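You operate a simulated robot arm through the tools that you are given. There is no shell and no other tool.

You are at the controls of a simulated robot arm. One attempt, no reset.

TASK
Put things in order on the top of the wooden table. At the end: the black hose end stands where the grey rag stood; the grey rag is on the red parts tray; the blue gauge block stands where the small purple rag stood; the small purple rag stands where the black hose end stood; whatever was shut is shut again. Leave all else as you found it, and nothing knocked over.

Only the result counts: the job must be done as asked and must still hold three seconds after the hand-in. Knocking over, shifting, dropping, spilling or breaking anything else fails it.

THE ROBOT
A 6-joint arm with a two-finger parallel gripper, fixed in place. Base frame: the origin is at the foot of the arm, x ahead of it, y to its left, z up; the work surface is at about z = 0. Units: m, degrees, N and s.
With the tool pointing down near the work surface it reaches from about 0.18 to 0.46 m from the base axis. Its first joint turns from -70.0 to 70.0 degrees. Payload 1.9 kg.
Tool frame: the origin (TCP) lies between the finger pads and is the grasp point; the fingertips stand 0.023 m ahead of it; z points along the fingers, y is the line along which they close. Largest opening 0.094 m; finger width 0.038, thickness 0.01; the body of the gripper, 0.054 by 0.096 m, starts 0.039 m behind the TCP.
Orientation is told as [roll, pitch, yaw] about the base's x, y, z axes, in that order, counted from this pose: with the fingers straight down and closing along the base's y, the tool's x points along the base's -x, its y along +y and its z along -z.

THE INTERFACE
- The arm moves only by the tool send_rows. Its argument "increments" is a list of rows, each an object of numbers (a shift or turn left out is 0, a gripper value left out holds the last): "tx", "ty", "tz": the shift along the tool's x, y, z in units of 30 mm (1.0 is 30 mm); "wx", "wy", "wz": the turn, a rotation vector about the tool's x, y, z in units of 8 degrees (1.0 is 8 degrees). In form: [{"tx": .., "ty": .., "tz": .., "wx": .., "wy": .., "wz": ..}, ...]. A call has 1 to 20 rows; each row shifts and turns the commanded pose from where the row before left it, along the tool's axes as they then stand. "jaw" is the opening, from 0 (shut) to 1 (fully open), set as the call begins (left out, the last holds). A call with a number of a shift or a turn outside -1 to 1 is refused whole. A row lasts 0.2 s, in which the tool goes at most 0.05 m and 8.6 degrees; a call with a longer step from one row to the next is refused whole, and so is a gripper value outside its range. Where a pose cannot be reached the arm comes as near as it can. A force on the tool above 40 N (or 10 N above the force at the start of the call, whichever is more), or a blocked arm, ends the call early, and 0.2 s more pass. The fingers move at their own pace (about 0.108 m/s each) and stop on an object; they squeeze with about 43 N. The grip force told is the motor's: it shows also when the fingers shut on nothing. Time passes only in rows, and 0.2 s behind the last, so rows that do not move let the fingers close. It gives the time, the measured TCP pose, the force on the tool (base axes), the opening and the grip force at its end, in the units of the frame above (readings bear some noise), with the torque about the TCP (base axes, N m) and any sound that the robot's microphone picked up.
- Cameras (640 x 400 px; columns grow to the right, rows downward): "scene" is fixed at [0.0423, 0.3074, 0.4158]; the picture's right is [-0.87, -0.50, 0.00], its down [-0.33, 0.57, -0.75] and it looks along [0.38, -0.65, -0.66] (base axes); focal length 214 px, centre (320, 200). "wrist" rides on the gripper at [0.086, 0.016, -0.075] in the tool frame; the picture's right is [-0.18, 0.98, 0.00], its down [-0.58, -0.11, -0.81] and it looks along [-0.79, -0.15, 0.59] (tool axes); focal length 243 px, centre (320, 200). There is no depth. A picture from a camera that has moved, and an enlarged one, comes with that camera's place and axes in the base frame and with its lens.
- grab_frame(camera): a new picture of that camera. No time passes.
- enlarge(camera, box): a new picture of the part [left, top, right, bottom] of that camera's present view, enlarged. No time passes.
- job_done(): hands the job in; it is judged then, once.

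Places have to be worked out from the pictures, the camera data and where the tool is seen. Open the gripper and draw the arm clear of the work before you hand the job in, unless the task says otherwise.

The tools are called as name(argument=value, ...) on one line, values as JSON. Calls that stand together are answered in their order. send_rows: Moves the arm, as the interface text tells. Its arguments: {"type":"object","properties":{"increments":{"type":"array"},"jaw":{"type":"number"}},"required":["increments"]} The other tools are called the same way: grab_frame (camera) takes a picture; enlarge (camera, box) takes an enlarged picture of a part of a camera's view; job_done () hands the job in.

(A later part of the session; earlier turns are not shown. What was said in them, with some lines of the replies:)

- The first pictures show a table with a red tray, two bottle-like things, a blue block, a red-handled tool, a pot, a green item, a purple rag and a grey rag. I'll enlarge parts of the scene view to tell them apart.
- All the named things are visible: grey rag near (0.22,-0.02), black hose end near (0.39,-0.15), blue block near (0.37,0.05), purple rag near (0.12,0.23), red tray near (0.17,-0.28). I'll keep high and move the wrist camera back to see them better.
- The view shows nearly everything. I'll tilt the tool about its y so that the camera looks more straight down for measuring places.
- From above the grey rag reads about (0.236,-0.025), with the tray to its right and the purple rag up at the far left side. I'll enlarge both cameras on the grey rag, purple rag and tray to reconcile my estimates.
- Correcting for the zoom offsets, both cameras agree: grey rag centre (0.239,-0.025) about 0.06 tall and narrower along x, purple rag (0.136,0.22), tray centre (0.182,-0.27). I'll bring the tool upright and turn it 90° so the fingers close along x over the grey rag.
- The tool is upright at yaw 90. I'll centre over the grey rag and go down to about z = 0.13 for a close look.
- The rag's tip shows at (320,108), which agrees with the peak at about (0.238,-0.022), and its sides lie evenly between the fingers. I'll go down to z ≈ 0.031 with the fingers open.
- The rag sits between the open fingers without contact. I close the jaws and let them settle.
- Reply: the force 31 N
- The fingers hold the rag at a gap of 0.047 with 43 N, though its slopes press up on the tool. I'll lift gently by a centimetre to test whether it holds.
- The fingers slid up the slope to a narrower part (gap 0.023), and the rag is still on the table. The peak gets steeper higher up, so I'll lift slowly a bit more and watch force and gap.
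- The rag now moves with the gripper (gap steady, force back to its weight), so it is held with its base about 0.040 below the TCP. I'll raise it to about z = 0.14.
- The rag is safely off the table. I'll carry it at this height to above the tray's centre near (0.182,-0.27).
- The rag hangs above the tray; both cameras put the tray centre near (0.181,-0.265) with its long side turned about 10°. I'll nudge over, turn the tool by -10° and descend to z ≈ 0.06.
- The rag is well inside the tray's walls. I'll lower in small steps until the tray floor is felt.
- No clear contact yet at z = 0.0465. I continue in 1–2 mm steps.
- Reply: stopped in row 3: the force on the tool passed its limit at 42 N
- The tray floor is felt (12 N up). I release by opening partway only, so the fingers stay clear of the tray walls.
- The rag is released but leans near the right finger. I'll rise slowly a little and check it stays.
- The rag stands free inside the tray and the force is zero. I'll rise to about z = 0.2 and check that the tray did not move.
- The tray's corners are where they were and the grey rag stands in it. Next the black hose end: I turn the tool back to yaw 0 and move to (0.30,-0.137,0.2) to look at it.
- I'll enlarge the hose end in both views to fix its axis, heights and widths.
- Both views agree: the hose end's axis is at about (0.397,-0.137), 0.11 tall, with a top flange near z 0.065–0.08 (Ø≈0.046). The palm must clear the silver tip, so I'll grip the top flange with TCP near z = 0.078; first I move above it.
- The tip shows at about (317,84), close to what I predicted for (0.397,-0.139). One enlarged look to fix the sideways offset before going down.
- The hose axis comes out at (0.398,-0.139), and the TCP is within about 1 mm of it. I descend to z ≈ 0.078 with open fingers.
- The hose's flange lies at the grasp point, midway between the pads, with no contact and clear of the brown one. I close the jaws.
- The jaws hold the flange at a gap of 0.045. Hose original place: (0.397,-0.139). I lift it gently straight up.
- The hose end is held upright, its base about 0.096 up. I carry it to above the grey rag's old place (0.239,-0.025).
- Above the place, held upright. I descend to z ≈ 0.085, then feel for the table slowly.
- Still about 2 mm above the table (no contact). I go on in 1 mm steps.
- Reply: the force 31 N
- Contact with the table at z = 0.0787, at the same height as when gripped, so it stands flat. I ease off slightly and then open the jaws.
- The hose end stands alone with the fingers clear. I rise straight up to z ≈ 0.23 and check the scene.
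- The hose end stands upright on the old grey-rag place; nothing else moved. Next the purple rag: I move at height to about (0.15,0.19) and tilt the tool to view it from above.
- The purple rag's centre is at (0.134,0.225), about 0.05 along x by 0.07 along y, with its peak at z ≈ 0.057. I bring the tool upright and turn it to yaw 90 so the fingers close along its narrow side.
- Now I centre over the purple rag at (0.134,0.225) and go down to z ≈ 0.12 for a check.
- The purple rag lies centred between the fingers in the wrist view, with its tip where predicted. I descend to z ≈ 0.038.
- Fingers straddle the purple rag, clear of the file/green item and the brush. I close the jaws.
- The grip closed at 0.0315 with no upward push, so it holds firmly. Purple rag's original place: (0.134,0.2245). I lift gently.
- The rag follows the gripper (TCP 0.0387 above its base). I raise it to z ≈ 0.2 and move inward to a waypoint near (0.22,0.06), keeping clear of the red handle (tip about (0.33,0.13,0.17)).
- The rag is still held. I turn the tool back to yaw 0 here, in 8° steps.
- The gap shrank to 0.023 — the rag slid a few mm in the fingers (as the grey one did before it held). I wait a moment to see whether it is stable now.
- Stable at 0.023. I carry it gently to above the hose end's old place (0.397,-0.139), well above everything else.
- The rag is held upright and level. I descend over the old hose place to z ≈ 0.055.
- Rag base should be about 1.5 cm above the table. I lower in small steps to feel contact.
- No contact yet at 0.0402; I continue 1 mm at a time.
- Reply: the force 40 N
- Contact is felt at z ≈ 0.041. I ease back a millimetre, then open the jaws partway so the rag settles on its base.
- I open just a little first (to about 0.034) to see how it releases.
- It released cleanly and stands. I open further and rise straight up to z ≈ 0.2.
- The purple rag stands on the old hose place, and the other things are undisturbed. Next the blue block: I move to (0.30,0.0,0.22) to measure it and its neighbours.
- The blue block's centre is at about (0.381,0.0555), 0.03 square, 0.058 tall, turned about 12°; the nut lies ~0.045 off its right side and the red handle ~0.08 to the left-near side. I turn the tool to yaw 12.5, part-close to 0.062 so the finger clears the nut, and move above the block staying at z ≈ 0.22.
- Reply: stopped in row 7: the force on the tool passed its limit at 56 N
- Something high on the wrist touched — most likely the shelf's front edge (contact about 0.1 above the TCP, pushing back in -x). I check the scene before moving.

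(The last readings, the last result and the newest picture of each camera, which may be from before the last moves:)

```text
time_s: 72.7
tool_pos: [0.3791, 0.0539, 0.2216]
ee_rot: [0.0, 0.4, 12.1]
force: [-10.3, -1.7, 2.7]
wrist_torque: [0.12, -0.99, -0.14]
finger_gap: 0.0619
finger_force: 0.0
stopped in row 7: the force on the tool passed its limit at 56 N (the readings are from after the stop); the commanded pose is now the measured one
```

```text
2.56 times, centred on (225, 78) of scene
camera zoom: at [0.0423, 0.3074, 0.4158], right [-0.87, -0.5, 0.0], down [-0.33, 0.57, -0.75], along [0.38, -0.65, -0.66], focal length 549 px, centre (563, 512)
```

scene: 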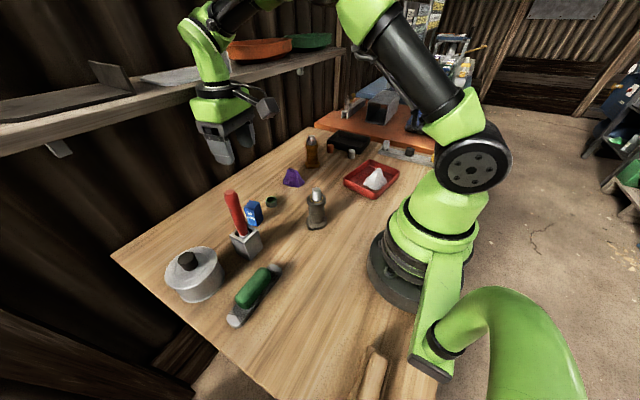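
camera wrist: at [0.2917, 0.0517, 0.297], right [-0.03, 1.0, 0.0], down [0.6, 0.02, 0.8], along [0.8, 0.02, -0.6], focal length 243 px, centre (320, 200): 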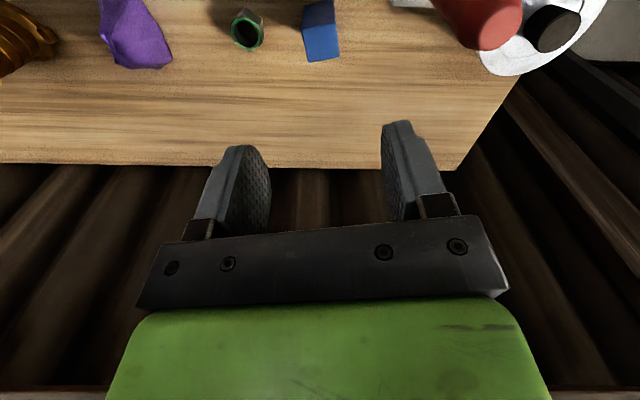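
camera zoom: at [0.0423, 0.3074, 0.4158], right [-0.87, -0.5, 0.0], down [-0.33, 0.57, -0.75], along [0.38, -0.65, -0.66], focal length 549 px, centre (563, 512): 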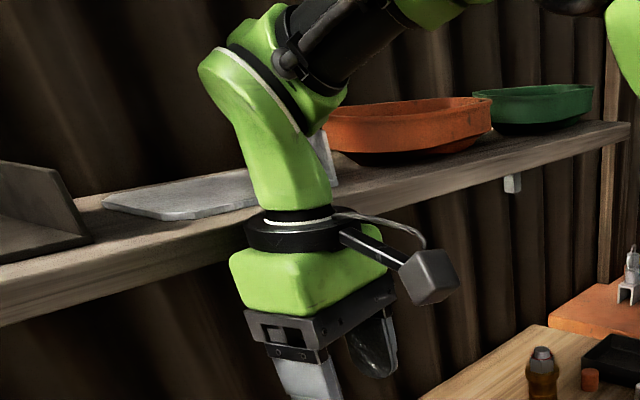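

The wrist flange had touched the shelf's front edge (about x 0.43, z 0.31); shelf items look in place. I back away toward the robot, then go lower before going forward again.

send_rows(increments=[{"tx": 0.3}, {"tx": 0.6}, {"tx": 0.7}, {"tz": 0.4}, {"tz": 0.7}, {"tz": 0.7}])

grab_frame(camera="scene")

grab_frame(camera="wrist")

```text
time_s: 74.1
tool_pos: [0.3323, 0.0446, 0.1668]
ee_rot: [0.1, 0.3, 12.0]
force: [-0.2, 0.9, 0.7]
wrist_torque: [-0.01, -0.03, 0.02]
finger_gap: 0.0619
finger_force: 0.0
```

```text
taken
```

scene: 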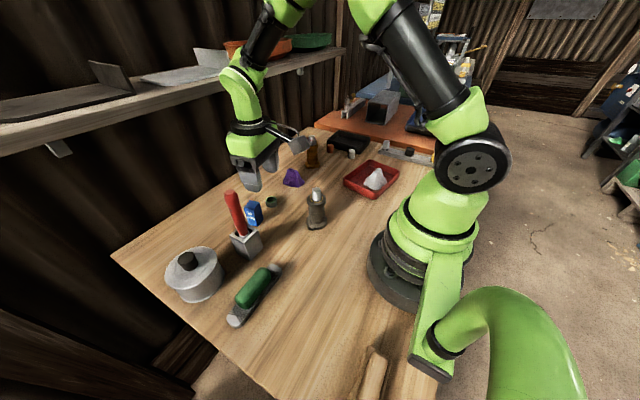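

```text
taken
camera wrist: at [0.2446, 0.042, 0.2431], right [-0.03, 1.0, 0.0], down [0.6, 0.01, 0.8], along [0.8, 0.02, -0.6], focal length 243 px, centre (320, 200)
```

wrist: 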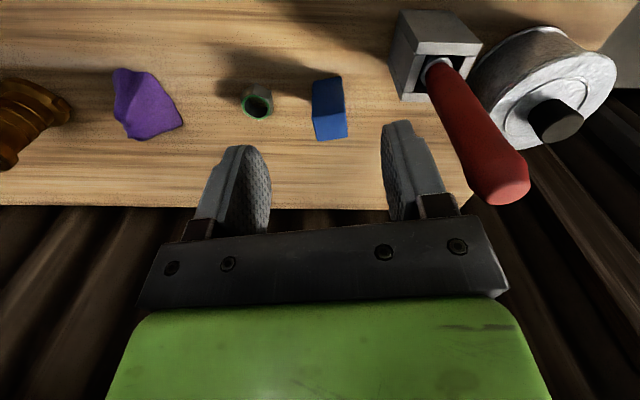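

Shelf items are unchanged. I enlarge the block in this closer view to refine its place.

enlarge(camera="wrist", box=[240, 50, 400, 150])

enlarge(camera="wrist", box=[370, 0, 550, 210])

```text
4.00 times, centred on (320, 100) of wrist
camera zoom: at [0.2446, 0.042, 0.2431], right [-0.03, 1.0, 0.0], down [0.6, 0.01, 0.8], along [0.8, 0.02, -0.6], focal length 970 px, centre (320, 600)
```

zoom: 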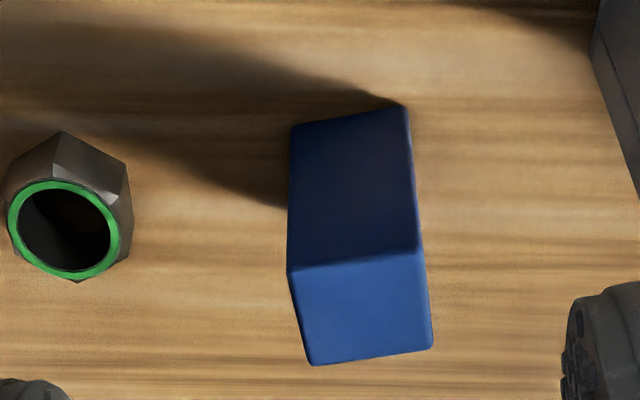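

```text
1.90 times, centred on (460, 105) of wrist
camera zoom: at [0.2446, 0.042, 0.2431], right [-0.03, 1.0, 0.0], down [0.6, 0.01, 0.8], along [0.8, 0.02, -0.6], focal length 462 px, centre (53, 381)
```

zoom: 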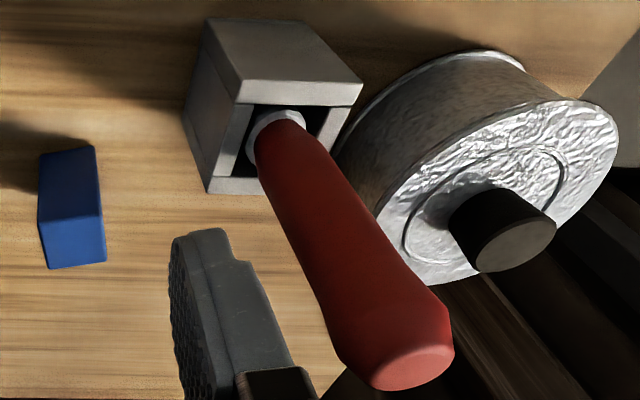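

Refined: block centre (0.382,0.055), 0.06 tall, turned 12° — matching the tool's yaw. I slide forward 0.051 along the tool's -x at this height, then check.

send_rows(increments=[{"tx": -0.4}, {"tx": -0.6}, {"tx": -0.45}, {"tx": -0.24}])

grab_frame(camera="wrist")

grab_frame(camera="scene")

```text
time_s: 75.1
tool_pos: [0.3812, 0.054, 0.167]
ee_rot: [-0.1, 0.3, 12.1]
force: [0.0, -0.3, -0.3]
wrist_torque: [0.0, 0.02, 0.0]
finger_gap: 0.0619
finger_force: 0.1
```

```text
taken
camera wrist: at [0.2946, 0.0521, 0.2429], right [-0.03, 1.0, 0.0], down [0.6, 0.02, 0.8], along [0.8, 0.02, -0.6], focal length 243 px, centre (320, 200)
```

wrist: 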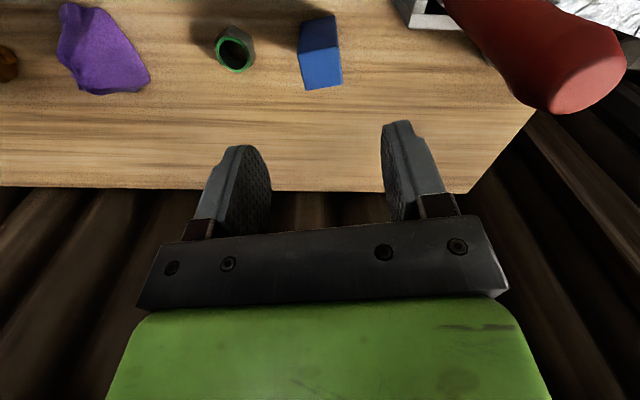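

```text
taken
```

scene: 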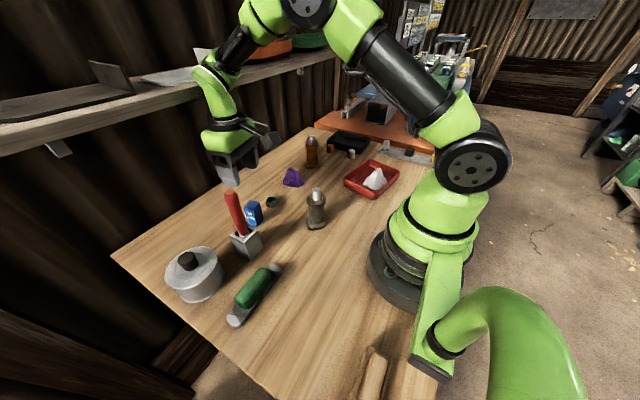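

The block's top face appears just where predicted (320,70), and there is no contact. I descend to z ≈ 0.042.

send_rows(increments=[{"tz": 0.6, "ty": 0.02}, {"tz": 0.8}, {"tz": 0.8}, {"tz": 0.8}, {"tz": 0.7}, {"tz": 0.46}])

grab_frame(camera="wrist")

enlarge(camera="scene", box=[190, 130, 350, 270])

```text
time_s: 76.5
tool_pos: [0.3812, 0.0555, 0.0406]
ee_rot: [0.0, 0.3, 12.1]
force: [-0.2, -0.4, -0.6]
wrist_torque: [0.04, -0.01, 0.02]
finger_gap: 0.0622
finger_force: 0.0
```

```text
taken
camera wrist: at [0.2933, 0.0526, 0.1172], right [-0.03, 1.0, 0.0], down [0.6, 0.02, 0.8], along [0.8, 0.02, -0.6], focal length 243 px, centre (320, 200)
```

wrist: 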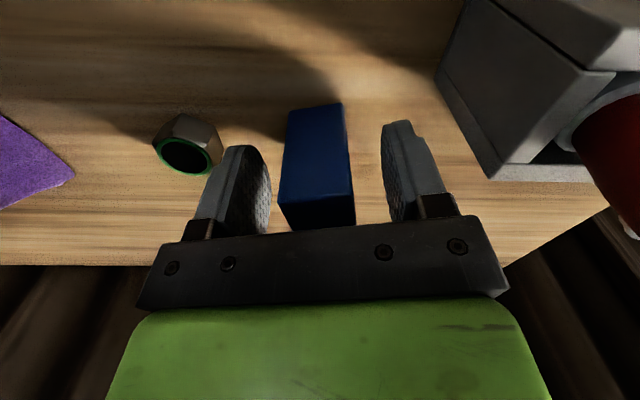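

```text
2.86 times, centred on (270, 200) of scene
camera zoom: at [0.0423, 0.3074, 0.4158], right [-0.87, -0.5, 0.0], down [-0.33, 0.57, -0.75], along [0.38, -0.65, -0.66], focal length 613 px, centre (463, 200)
```

zoom: 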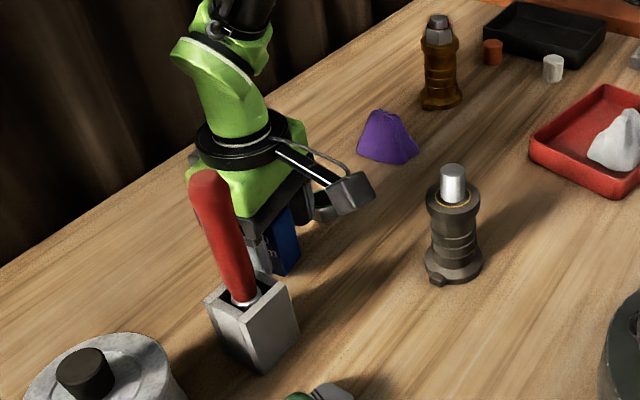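

The block is between the pads, nut and holder clear. I close the jaws.

send_rows(increments=[{"tz": 0}, {"tz": 0}, {"tz": 0}], jaw=0)

grab_frame(camera="wrist")

```text
time_s: 77.3
tool_pos: [0.382, 0.0553, 0.0405]
ee_rot: [0.0, 0.3, 12.0]
force: [-0.5, 0.7, 0.3]
wrist_torque: [-0.05, -0.02, -0.01]
finger_gap: 0.0294
finger_force: 42.9
```

```text
taken
camera wrist: at [0.2933, 0.0527, 0.1176], right [-0.03, 1.0, 0.0], down [0.6, 0.02, 0.8], along [0.8, 0.02, -0.6], focal length 243 px, centre (320, 200)
```

wrist: 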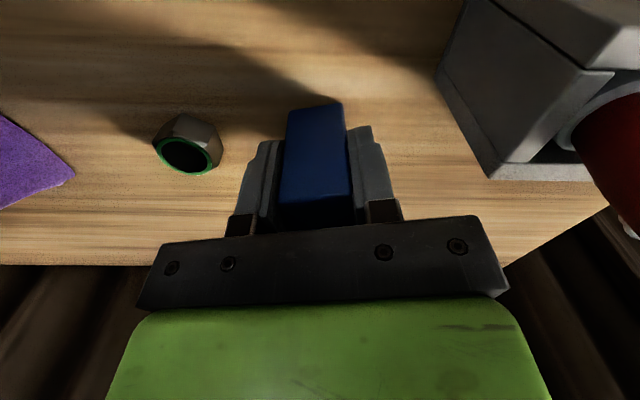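

Gripped at 0.0294 with TCP z = 0.0405. I lift to z ≈ 0.165 (staying under the height at which the shelf was touched).

send_rows(increments=[{"tz": -0.2}, {"tz": -0.5}, {"tz": -0.7}, {"tz": -0.8}, {"tz": -0.8}, {"tz": -0.7}, {"tz": -0.4}])

grab_frame(camera="wrist")

grab_frame(camera="scene")

```text
time_s: 78.9
tool_pos: [0.3813, 0.0554, 0.1646]
ee_rot: [0.2, 0.3, 12.2]
force: [-0.6, -0.2, -0.7]
wrist_torque: [0.0, 0.01, -0.01]
finger_gap: 0.0295
finger_force: 42.7
```

```text
taken
camera wrist: at [0.2941, 0.053, 0.2413], right [-0.03, 1.0, 0.0], down [0.6, 0.02, 0.8], along [0.8, 0.02, -0.6], focal length 243 px, centre (320, 200)
```

wrist: 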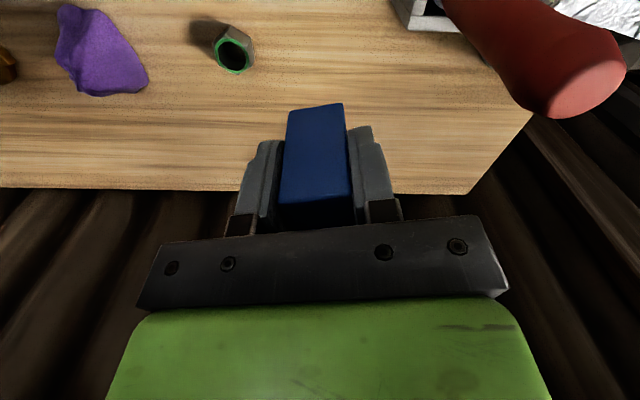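

```text
taken
```

scene: 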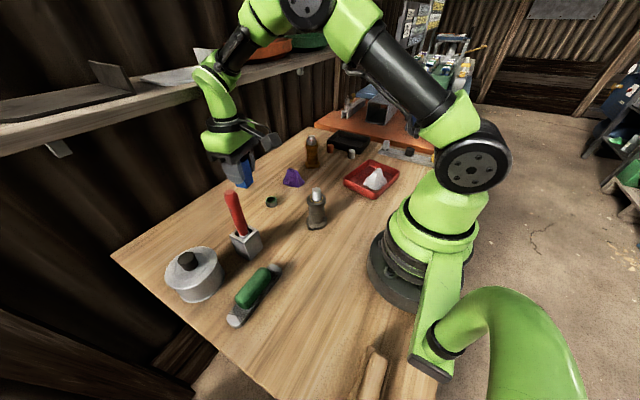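

Lifted cleanly. I retreat toward the robot at this height, then rise to z ≈ 0.2.

send_rows(increments=[{"tx": 0.4, "ty": 0.05}, {"tx": 0.7, "ty": 0.1}, {"tx": 0.8, "ty": 0.11}, {"tx": 0.8, "ty": 0.11, "tz": -0.25}, {"tx": 0.8, "ty": 0.11, "tz": -0.35}, {"tx": 0.7, "ty": 0.1, "tz": -0.35}, {"tx": 0.43, "ty": 0.06, "tz": -0.25}])

grab_frame(camera="scene")

```text
time_s: 80.5
tool_pos: [0.2428, 0.0439, 0.2014]
ee_rot: [-0.1, 0.3, 12.1]
force: [0.2, -0.6, -1.2]
wrist_torque: [0.0, 0.0, 0.0]
finger_gap: 0.0296
finger_force: 42.3
```

```text
taken
```

scene: 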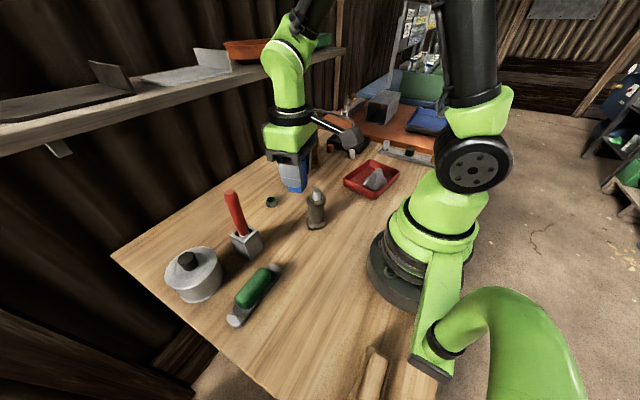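

Now I carry the block at z = 0.2 to above the purple rag's old place (0.134,0.2245).

send_rows(increments=[{"tx": 0.13, "ty": 0.37}, {"tx": 0.22, "ty": 0.65}, {"tx": 0.27, "ty": 0.78}, {"tx": 0.27, "ty": 0.78}, {"tx": 0.27, "ty": 0.78}, {"tx": 0.27, "ty": 0.78}, {"tx": 0.27, "ty": 0.78}, {"tx": 0.25, "ty": 0.73}, {"tx": 0.21, "ty": 0.61}, {"tx": 0.13, "ty": 0.38}])

grab_frame(camera="scene")

grab_frame(camera="wrist")

```text
time_s: 82.7
tool_pos: [0.1331, 0.2254, 0.2037]
ee_rot: [0.1, 0.3, 12.0]
force: [1.0, -0.3, -0.5]
wrist_torque: [0.0, 0.02, 0.01]
finger_gap: 0.0293
finger_force: 42.9
```

```text
taken
```

scene: 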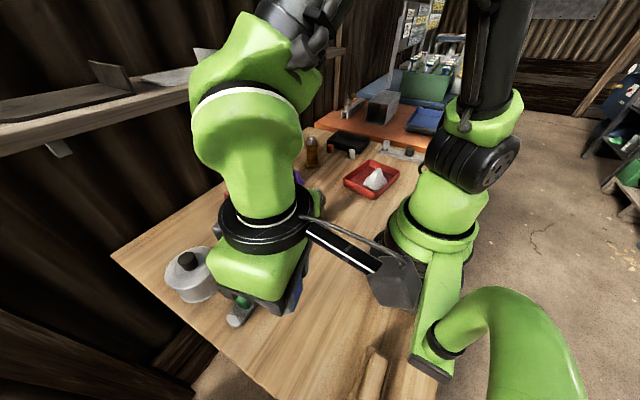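

```text
taken
camera wrist: at [0.0456, 0.2232, 0.2783], right [-0.03, 1.0, 0.0], down [0.6, 0.01, 0.8], along [0.8, 0.02, -0.6], focal length 243 px, centre (320, 200)
```

wrist: 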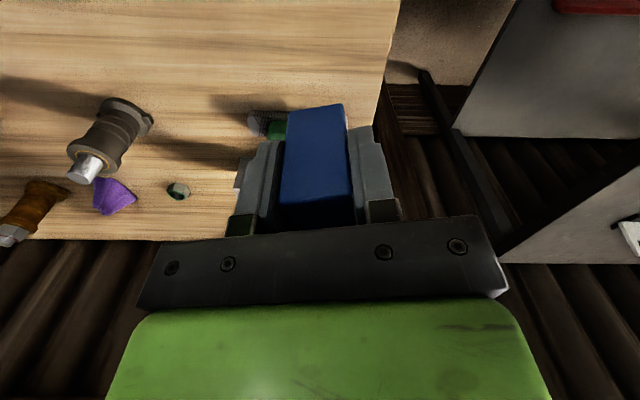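

Over the place. I descend to z ≈ 0.05 first.

send_rows(increments=[{"tz": 0.4}, {"tz": 0.7}, {"tz": 0.8}, {"tz": 0.8}, {"tz": 0.8}, {"tz": 0.8}, {"tz": 0.5}, {"tz": 0.3}])

grab_frame(camera="wrist")

grab_frame(camera="scene")

```text
time_s: 84.5
tool_pos: [0.1321, 0.2252, 0.0497]
ee_rot: [0.1, 0.3, 12.2]
force: [-0.1, 0.1, -0.2]
wrist_torque: [0.05, 0.0, 0.0]
finger_gap: 0.0293
finger_force: 43.0
```

```text
taken
camera wrist: at [0.0446, 0.2227, 0.1247], right [-0.03, 1.0, 0.0], down [0.6, 0.02, 0.8], along [0.8, 0.02, -0.6], focal length 243 px, centre (320, 200)
```

wrist: 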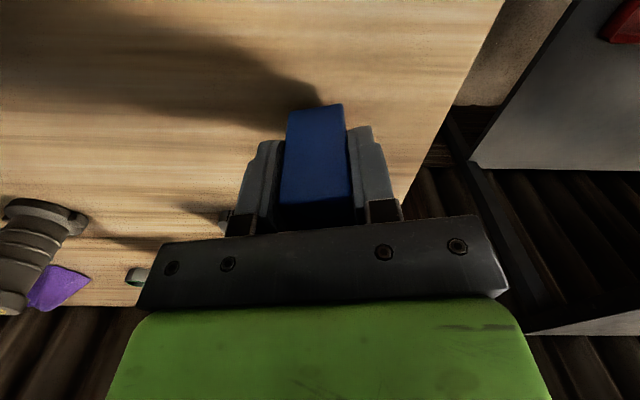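

```text
taken
```

scene: 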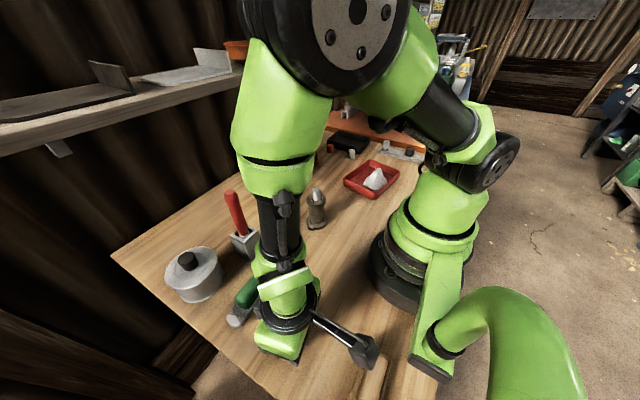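

About 9 mm above the table. A 2 mm correction forward and a slow lowering to contact (expected at z ≈ 0.0405).

send_rows(increments=[{"tz": 0.1, "tx": -0.06}, {"tz": 0.08}, {"tz": 0.06}, {"tz": 0}])

```text
time_s: 85.5
tool_pos: [0.1345, 0.2267, 0.0422]
ee_rot: [0.1, 0.3, 12.1]
force: [0.0, 1.0, -1.5]
wrist_torque: [-0.02, -0.03, -0.02]
finger_gap: 0.0294
finger_force: 43.2
```

send_rows(increments=[{"tz": 0.035, "ty": -0.03}, {"tz": 0.025}, {"tz": 0.015}, {"tz": 0}])

```text
time_s: 86.5
tool_pos: [0.1334, 0.2255, 0.0401]
ee_rot: [0.2, 0.2, 12.2]
force: [-0.5, 2.0, 33.6]
wrist_torque: [-0.03, 0.0, -0.04]
finger_gap: 0.0295
finger_force: 43.2
```

The block touches down flat (33 N, no torque). I ease off slightly and open.

send_rows(increments=[{"tz": -0.03}, {"tz": 0}])

send_rows(increments=[{"tz": 0}, {"tz": 0}, {"tz": 0}], jaw=0.75)

grab_frame(camera="wrist")

```text
time_s: 87.1
tool_pos: [0.1341, 0.2236, 0.0408]
ee_rot: [0.0, 0.4, 12.1]
force: [1.3, 0.5, 1.8]
wrist_torque: [0.08, -0.09, -0.01]
finger_gap: 0.0295
finger_force: 42.5
```

```text
time_s: 87.9
tool_pos: [0.1333, 0.2247, 0.0408]
ee_rot: [-0.1, 0.4, 12.1]
force: [-0.9, 0.2, 0.4]
wrist_torque: [0.03, 0.01, -0.03]
finger_gap: 0.0704
finger_force: 0.0
```

```text
taken
camera wrist: at [0.0464, 0.2225, 0.1166], right [-0.03, 1.0, 0.0], down [0.6, 0.02, 0.8], along [0.8, 0.02, -0.6], focal length 243 px, centre (320, 200)
```

wrist: 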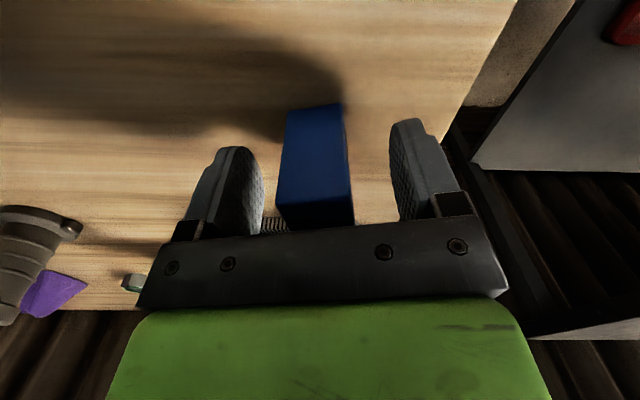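

The block stands free between the open fingers. I rise straight up to z ≈ 0.22 and then look over the scene.

send_rows(increments=[{"tz": -0.3}, {"tz": -0.6}, {"tz": -0.8}, {"tz": -0.9}, {"tz": -0.9}, {"tz": -0.9}, {"tz": -0.9}, {"tz": -0.6}])

grab_frame(camera="scene")

grab_frame(camera="wrist")

```text
time_s: 89.7
tool_pos: [0.1343, 0.2241, 0.2174]
ee_rot: [0.0, 0.4, 12.0]
force: [0.3, -0.4, 0.2]
wrist_torque: [0.0, -0.01, 0.02]
finger_gap: 0.0705
finger_force: 0.0
```

```text
taken
```

scene: 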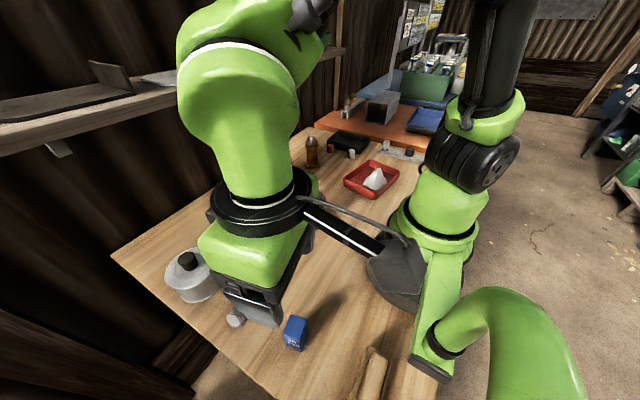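

```text
taken
camera wrist: at [0.0474, 0.2219, 0.2936], right [-0.03, 1.0, 0.0], down [0.6, 0.02, 0.8], along [0.8, 0.02, -0.6], focal length 243 px, centre (320, 200)
```

wrist: 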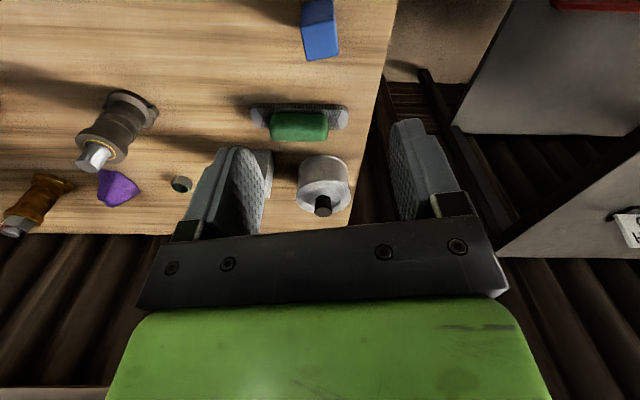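

The block stands at its new place. I move the arm back over the middle at z ≈ 0.27, turn to yaw 0 and tilt for a check view from above.

send_rows(increments=[{"tx": -0.064, "ty": -0.8, "tz": -0.16}, {"tx": -0.064, "ty": -0.8, "tz": -0.16}, {"tx": -0.064, "ty": -0.8, "tz": -0.16}, {"tx": -0.064, "ty": -0.8, "tz": -0.16}, {"tx": -0.064, "ty": -0.8, "tz": -0.16}, {"tx": -0.064, "ty": -0.8, "tz": -0.16}, {"tx": -0.064, "ty": -0.8, "tz": -0.16}, {"tx": -0.064, "ty": -0.8, "tz": -0.16}, {"tx": -0.064, "ty": -0.8, "tz": -0.16}, {"tx": -0.064, "ty": -0.8, "tz": -0.16}, {"tx": -0.064, "ty": -0.8, "tz": -0.16}, {"wz": 0.75}, {"wz": 0.75}, {"wy": 0.95}, {"wy": 1.0}, {"wy": 1.0}, {"wy": 1.0}], jaw=1)

grab_frame(camera="wrist")

grab_frame(camera="scene")

```text
time_s: 93.3
tool_pos: [0.2111, -0.029, 0.2718]
ee_rot: [0.0, 31.9, 0.1]
force: [-0.7, -0.3, -0.5]
wrist_torque: [0.03, -0.04, 0.02]
finger_gap: 0.0942
finger_force: 0.1
```

```text
taken
camera wrist: at [0.1774, -0.0128, 0.3803], right [0.15, 0.98, -0.1], down [0.92, -0.11, 0.38], along [0.36, -0.15, -0.92], focal length 243 px, centre (320, 200)
```

wrist: 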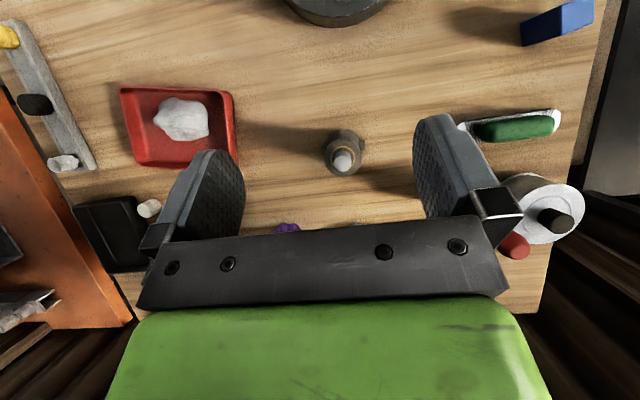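

```text
taken
```

scene: 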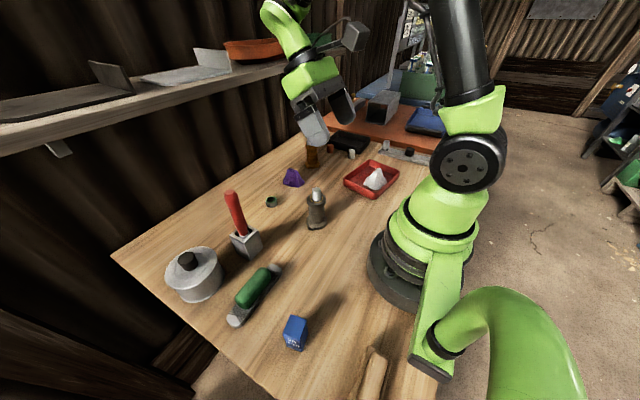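

The overview looks right: hose end where the grey rag was, grey rag in the tray, purple rag and block at their new places. I enlarge for a final check of each.

enlarge(camera="scene", box=[240, 120, 440, 245])

enlarge(camera="scene", box=[100, 170, 356, 370])

enlarge(camera="wrist", box=[80, 60, 400, 260])

enlarge(camera="scene", box=[0, 20, 350, 240])

```text
3.20 times, centred on (340, 182) of scene
camera zoom: at [0.0423, 0.3074, 0.4158], right [-0.87, -0.5, 0.0], down [-0.33, 0.57, -0.75], along [0.38, -0.65, -0.66], focal length 686 px, centre (256, 256)
```

zoom: 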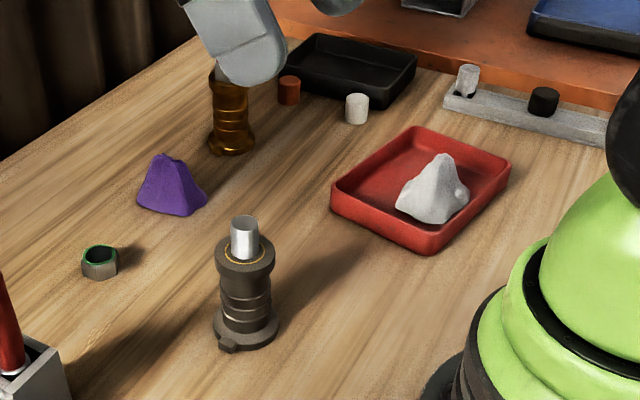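

```text
2.00 times, centred on (228, 270) of scene
camera zoom: at [0.0423, 0.3074, 0.4158], right [-0.87, -0.5, 0.0], down [-0.33, 0.57, -0.75], along [0.38, -0.65, -0.66], focal length 429 px, centre (504, 60)
```

zoom: 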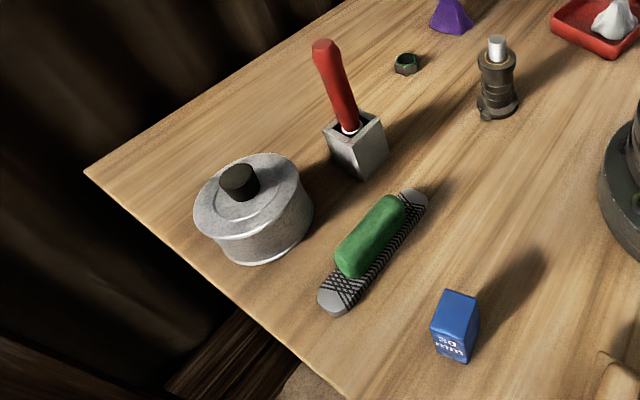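

```text
2.00 times, centred on (240, 160) of wrist
camera zoom: at [0.1774, -0.0128, 0.3803], right [0.15, 0.98, -0.1], down [0.92, -0.11, 0.38], along [0.36, -0.15, -0.92], focal length 485 px, centre (480, 280)
```

zoom: 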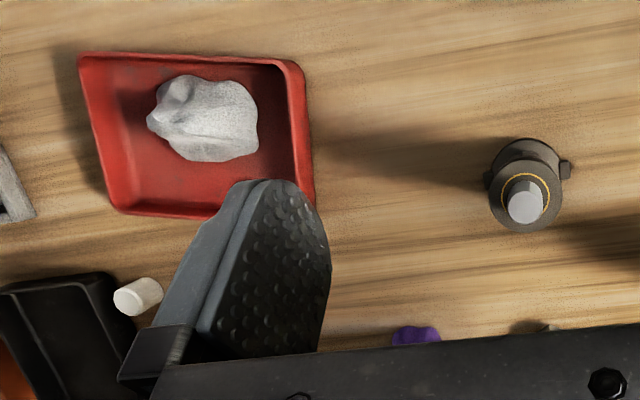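

```text
1.82 times, centred on (175, 130) of scene
camera zoom: at [0.0423, 0.3074, 0.4158], right [-0.87, -0.5, 0.0], down [-0.33, 0.57, -0.75], along [0.38, -0.65, -0.66], focal length 390 px, centre (584, 327)
```

zoom: 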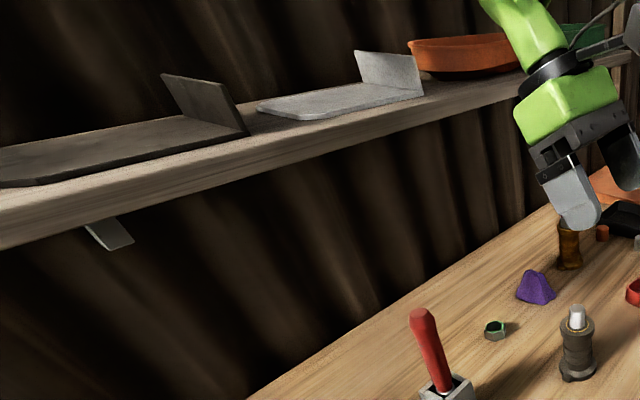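

All stands upright, and the shelf items are unchanged. I take one close look at the block and the grey rag in the tray.

enlarge(camera="scene", box=[264, 300, 328, 360])

enlarge(camera="scene", box=[335, 150, 410, 205])

enlarge(camera="wrist", box=[110, 75, 250, 180])

enlarge(camera="wrist", box=[480, 0, 640, 100])

```text
6.67 times, centred on (296, 330) of scene
camera zoom: at [0.0423, 0.3074, 0.4158], right [-0.87, -0.5, 0.0], down [-0.33, 0.57, -0.75], along [0.38, -0.65, -0.66], focal length 1430 px, centre (480, -667)
```

zoom: 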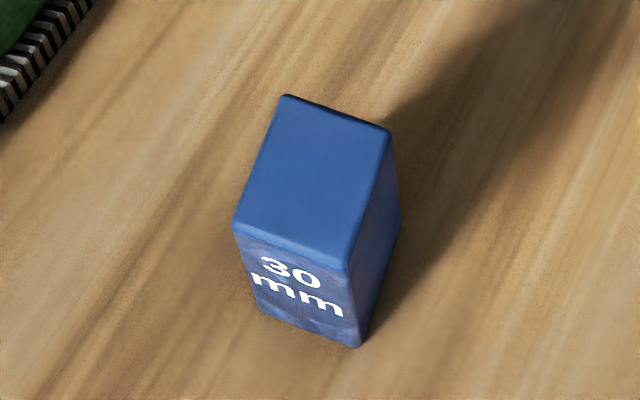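

```text
7.27 times, centred on (372, 178) of scene
camera zoom: at [0.0423, 0.3074, 0.4158], right [-0.87, -0.5, 0.0], down [-0.33, 0.57, -0.75], along [0.38, -0.65, -0.66], focal length 1560 px, centre (-62, 364)
```

zoom: 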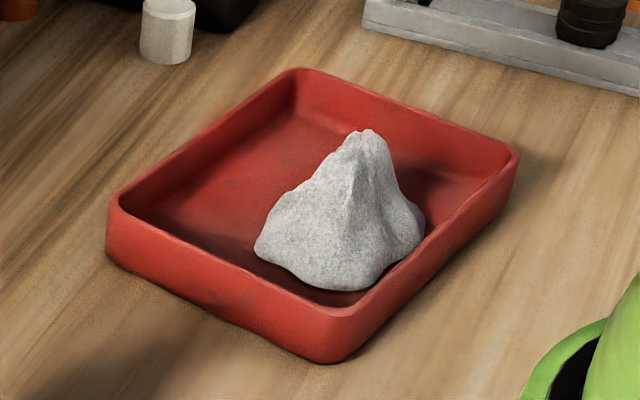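

```text
3.81 times, centred on (180, 128) of wrist
camera zoom: at [0.1774, -0.0128, 0.3803], right [0.15, 0.98, -0.1], down [0.92, -0.11, 0.38], along [0.36, -0.15, -0.92], focal length 924 px, centre (853, 476)
```

zoom: 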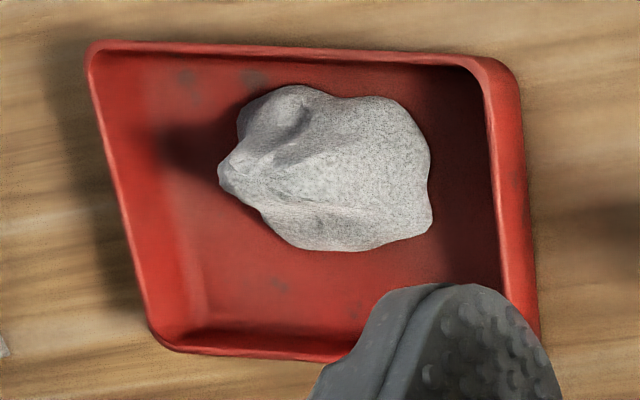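

```text
4.00 times, centred on (560, 50) of wrist
camera zoom: at [0.1774, -0.0128, 0.3803], right [0.15, 0.98, -0.1], down [0.92, -0.11, 0.38], along [0.36, -0.15, -0.92], focal length 970 px, centre (-640, 800)
```

zoom: 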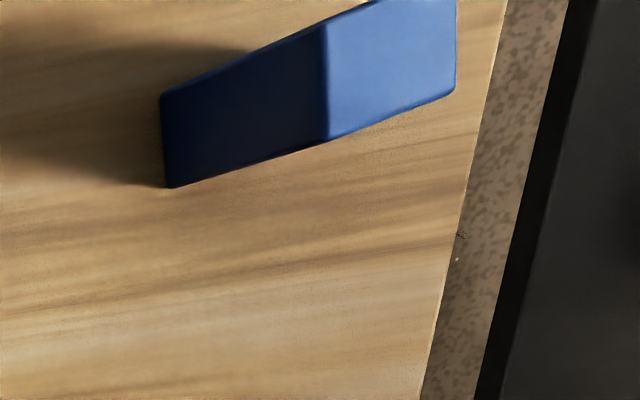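

Block upright with its label the right way up; grey rag sits fully inside the tray. I untilt the tool to get a clear view of the purple rag for a last position check.

send_rows(increments=[{"wy": -1.0}, {"wy": -1.0}, {"wy": -1.0}, {"wy": -1.0}])

grab_frame(camera="wrist")

enlarge(camera="wrist", box=[240, 100, 340, 190])

enlarge(camera="scene", box=[265, 155, 325, 195])

```text
time_s: 94.3
tool_pos: [0.2114, -0.0298, 0.2695]
ee_rot: [0.1, -0.2, 0.1]
force: [-0.7, -0.2, 0.2]
wrist_torque: [0.0, -0.02, -0.04]
finger_gap: 0.094
finger_force: 0.0
```

```text
taken
camera wrist: at [0.1248, -0.0129, 0.3455], right [0.18, 0.98, 0.0], down [0.58, -0.11, 0.81], along [0.79, -0.15, -0.59], focal length 243 px, centre (320, 200)
```

wrist: 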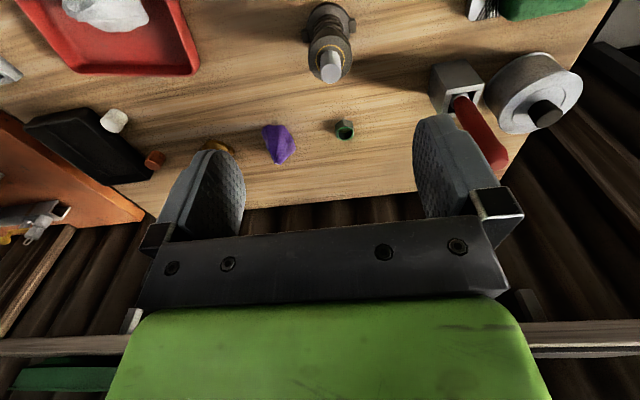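

```text
4.44 times, centred on (290, 145) of wrist
camera zoom: at [0.1248, -0.0129, 0.3455], right [0.18, 0.98, 0.0], down [0.58, -0.11, 0.81], along [0.79, -0.15, -0.59], focal length 1078 px, centre (453, 444)
```

zoom: 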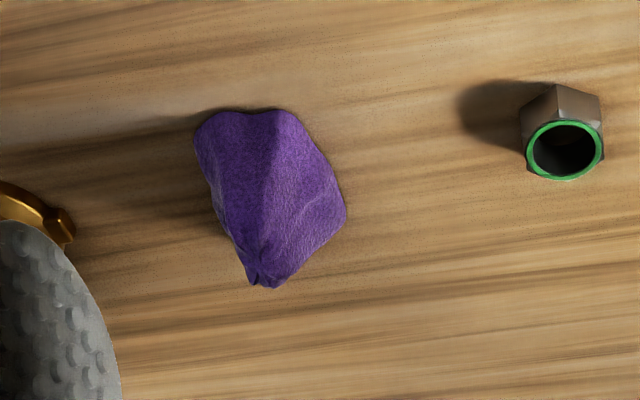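

```text
10.00 times, centred on (295, 175) of scene
camera zoom: at [0.0423, 0.3074, 0.4158], right [-0.87, -0.5, 0.0], down [-0.33, 0.57, -0.75], along [0.38, -0.65, -0.66], focal length 2145 px, centre (570, 450)
```

zoom: 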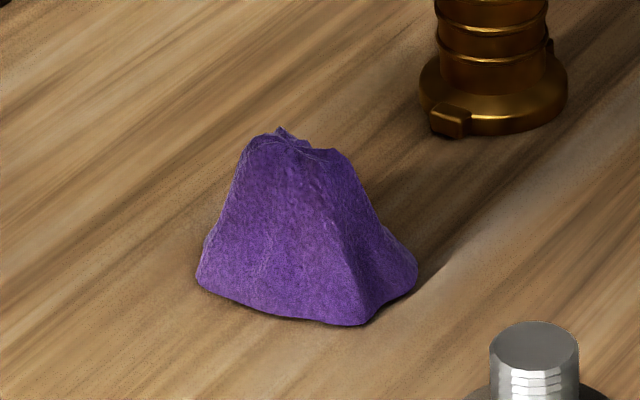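

The purple rag sits within about 5 mm of the hose end's old spot, and everything else is in place. I draw the arm back to its starting pose with the gripper open.

send_rows(increments=[{"tz": -0.5}, {"tx": -0.4, "ty": -0.6, "tz": -0.2}, {"tx": -0.4, "ty": -0.6, "tz": -0.2}, {"tx": -0.4, "ty": -0.6, "tz": -0.2}, {"tx": -0.4, "ty": -0.6, "tz": -0.2}, {"tx": -0.4, "ty": -0.6, "tz": -0.2}, {"tx": -0.4, "ty": -0.6, "tz": -0.2}, {"tx": -0.4, "ty": -0.6, "tz": -0.15}, {"tz": 0}, {"tz": 0}], jaw=1)

grab_frame(camera="scene")

grab_frame(camera="wrist")

```text
time_s: 96.5
tool_pos: [0.2949, -0.156, 0.3255]
ee_rot: [0.0, -0.1, 0.1]
force: [0.6, -0.4, 0.1]
wrist_torque: [-0.01, -0.01, -0.02]
finger_gap: 0.094
finger_force: 0.1
```

```text
taken
```

scene: 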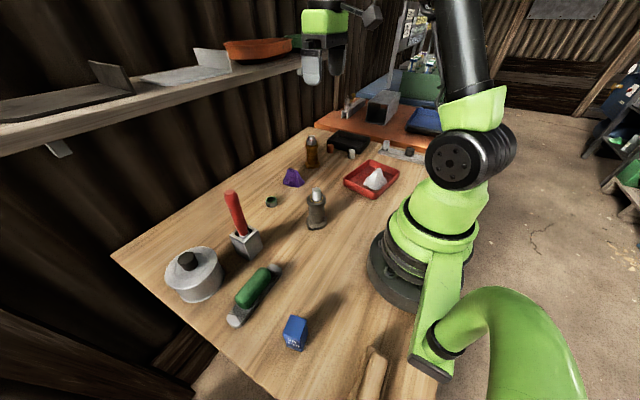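

```text
taken
camera wrist: at [0.2086, -0.14, 0.4011], right [0.18, 0.98, 0.0], down [0.58, -0.11, 0.81], along [0.79, -0.15, -0.59], focal length 243 px, centre (320, 200)
```

wrist: 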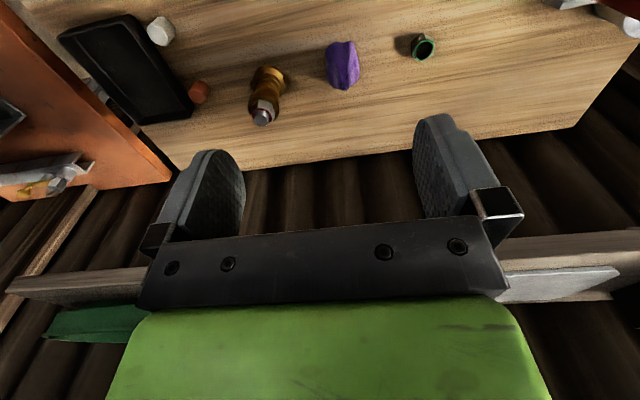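

The final view matches the goal: hose end on the grey rag's place, grey rag in the tray, block on the purple rag's place, purple rag on the hose end's place. The pot was never opened and still has its lid on, and the arm is clear with the gripper open, so I hand the job in.

job_done()

```text
The job is handed in.
```

I moved all four things and handed the job in; I don't have the verdict yet. In the last pictures everything is upright and where it should be:

- **Black hose end:** it stands where the grey rag stood, at about (0.239, -0.024).
- **Grey rag:** it sits fully inside the red parts tray, off-centre toward one side. The tray itself did not move.
- **Small purple rag:** it stands where the hose end stood, about 5 mm off the exact spot and turned about 90° from how it lay before.
- **Blue gauge block:** it stands where the purple rag stood, at about (0.134, 0.224), with its label the right way up.
- **Pot:** I never opened it, and its lid is still on.

While I was lining up over the block, the robot's wrist bumped the front edge of the shelf (about 56 N). I backed off at once and went lower. The later pictures show nothing on the shelf out of place.

The arm is back near its starting pose with the gripper open.
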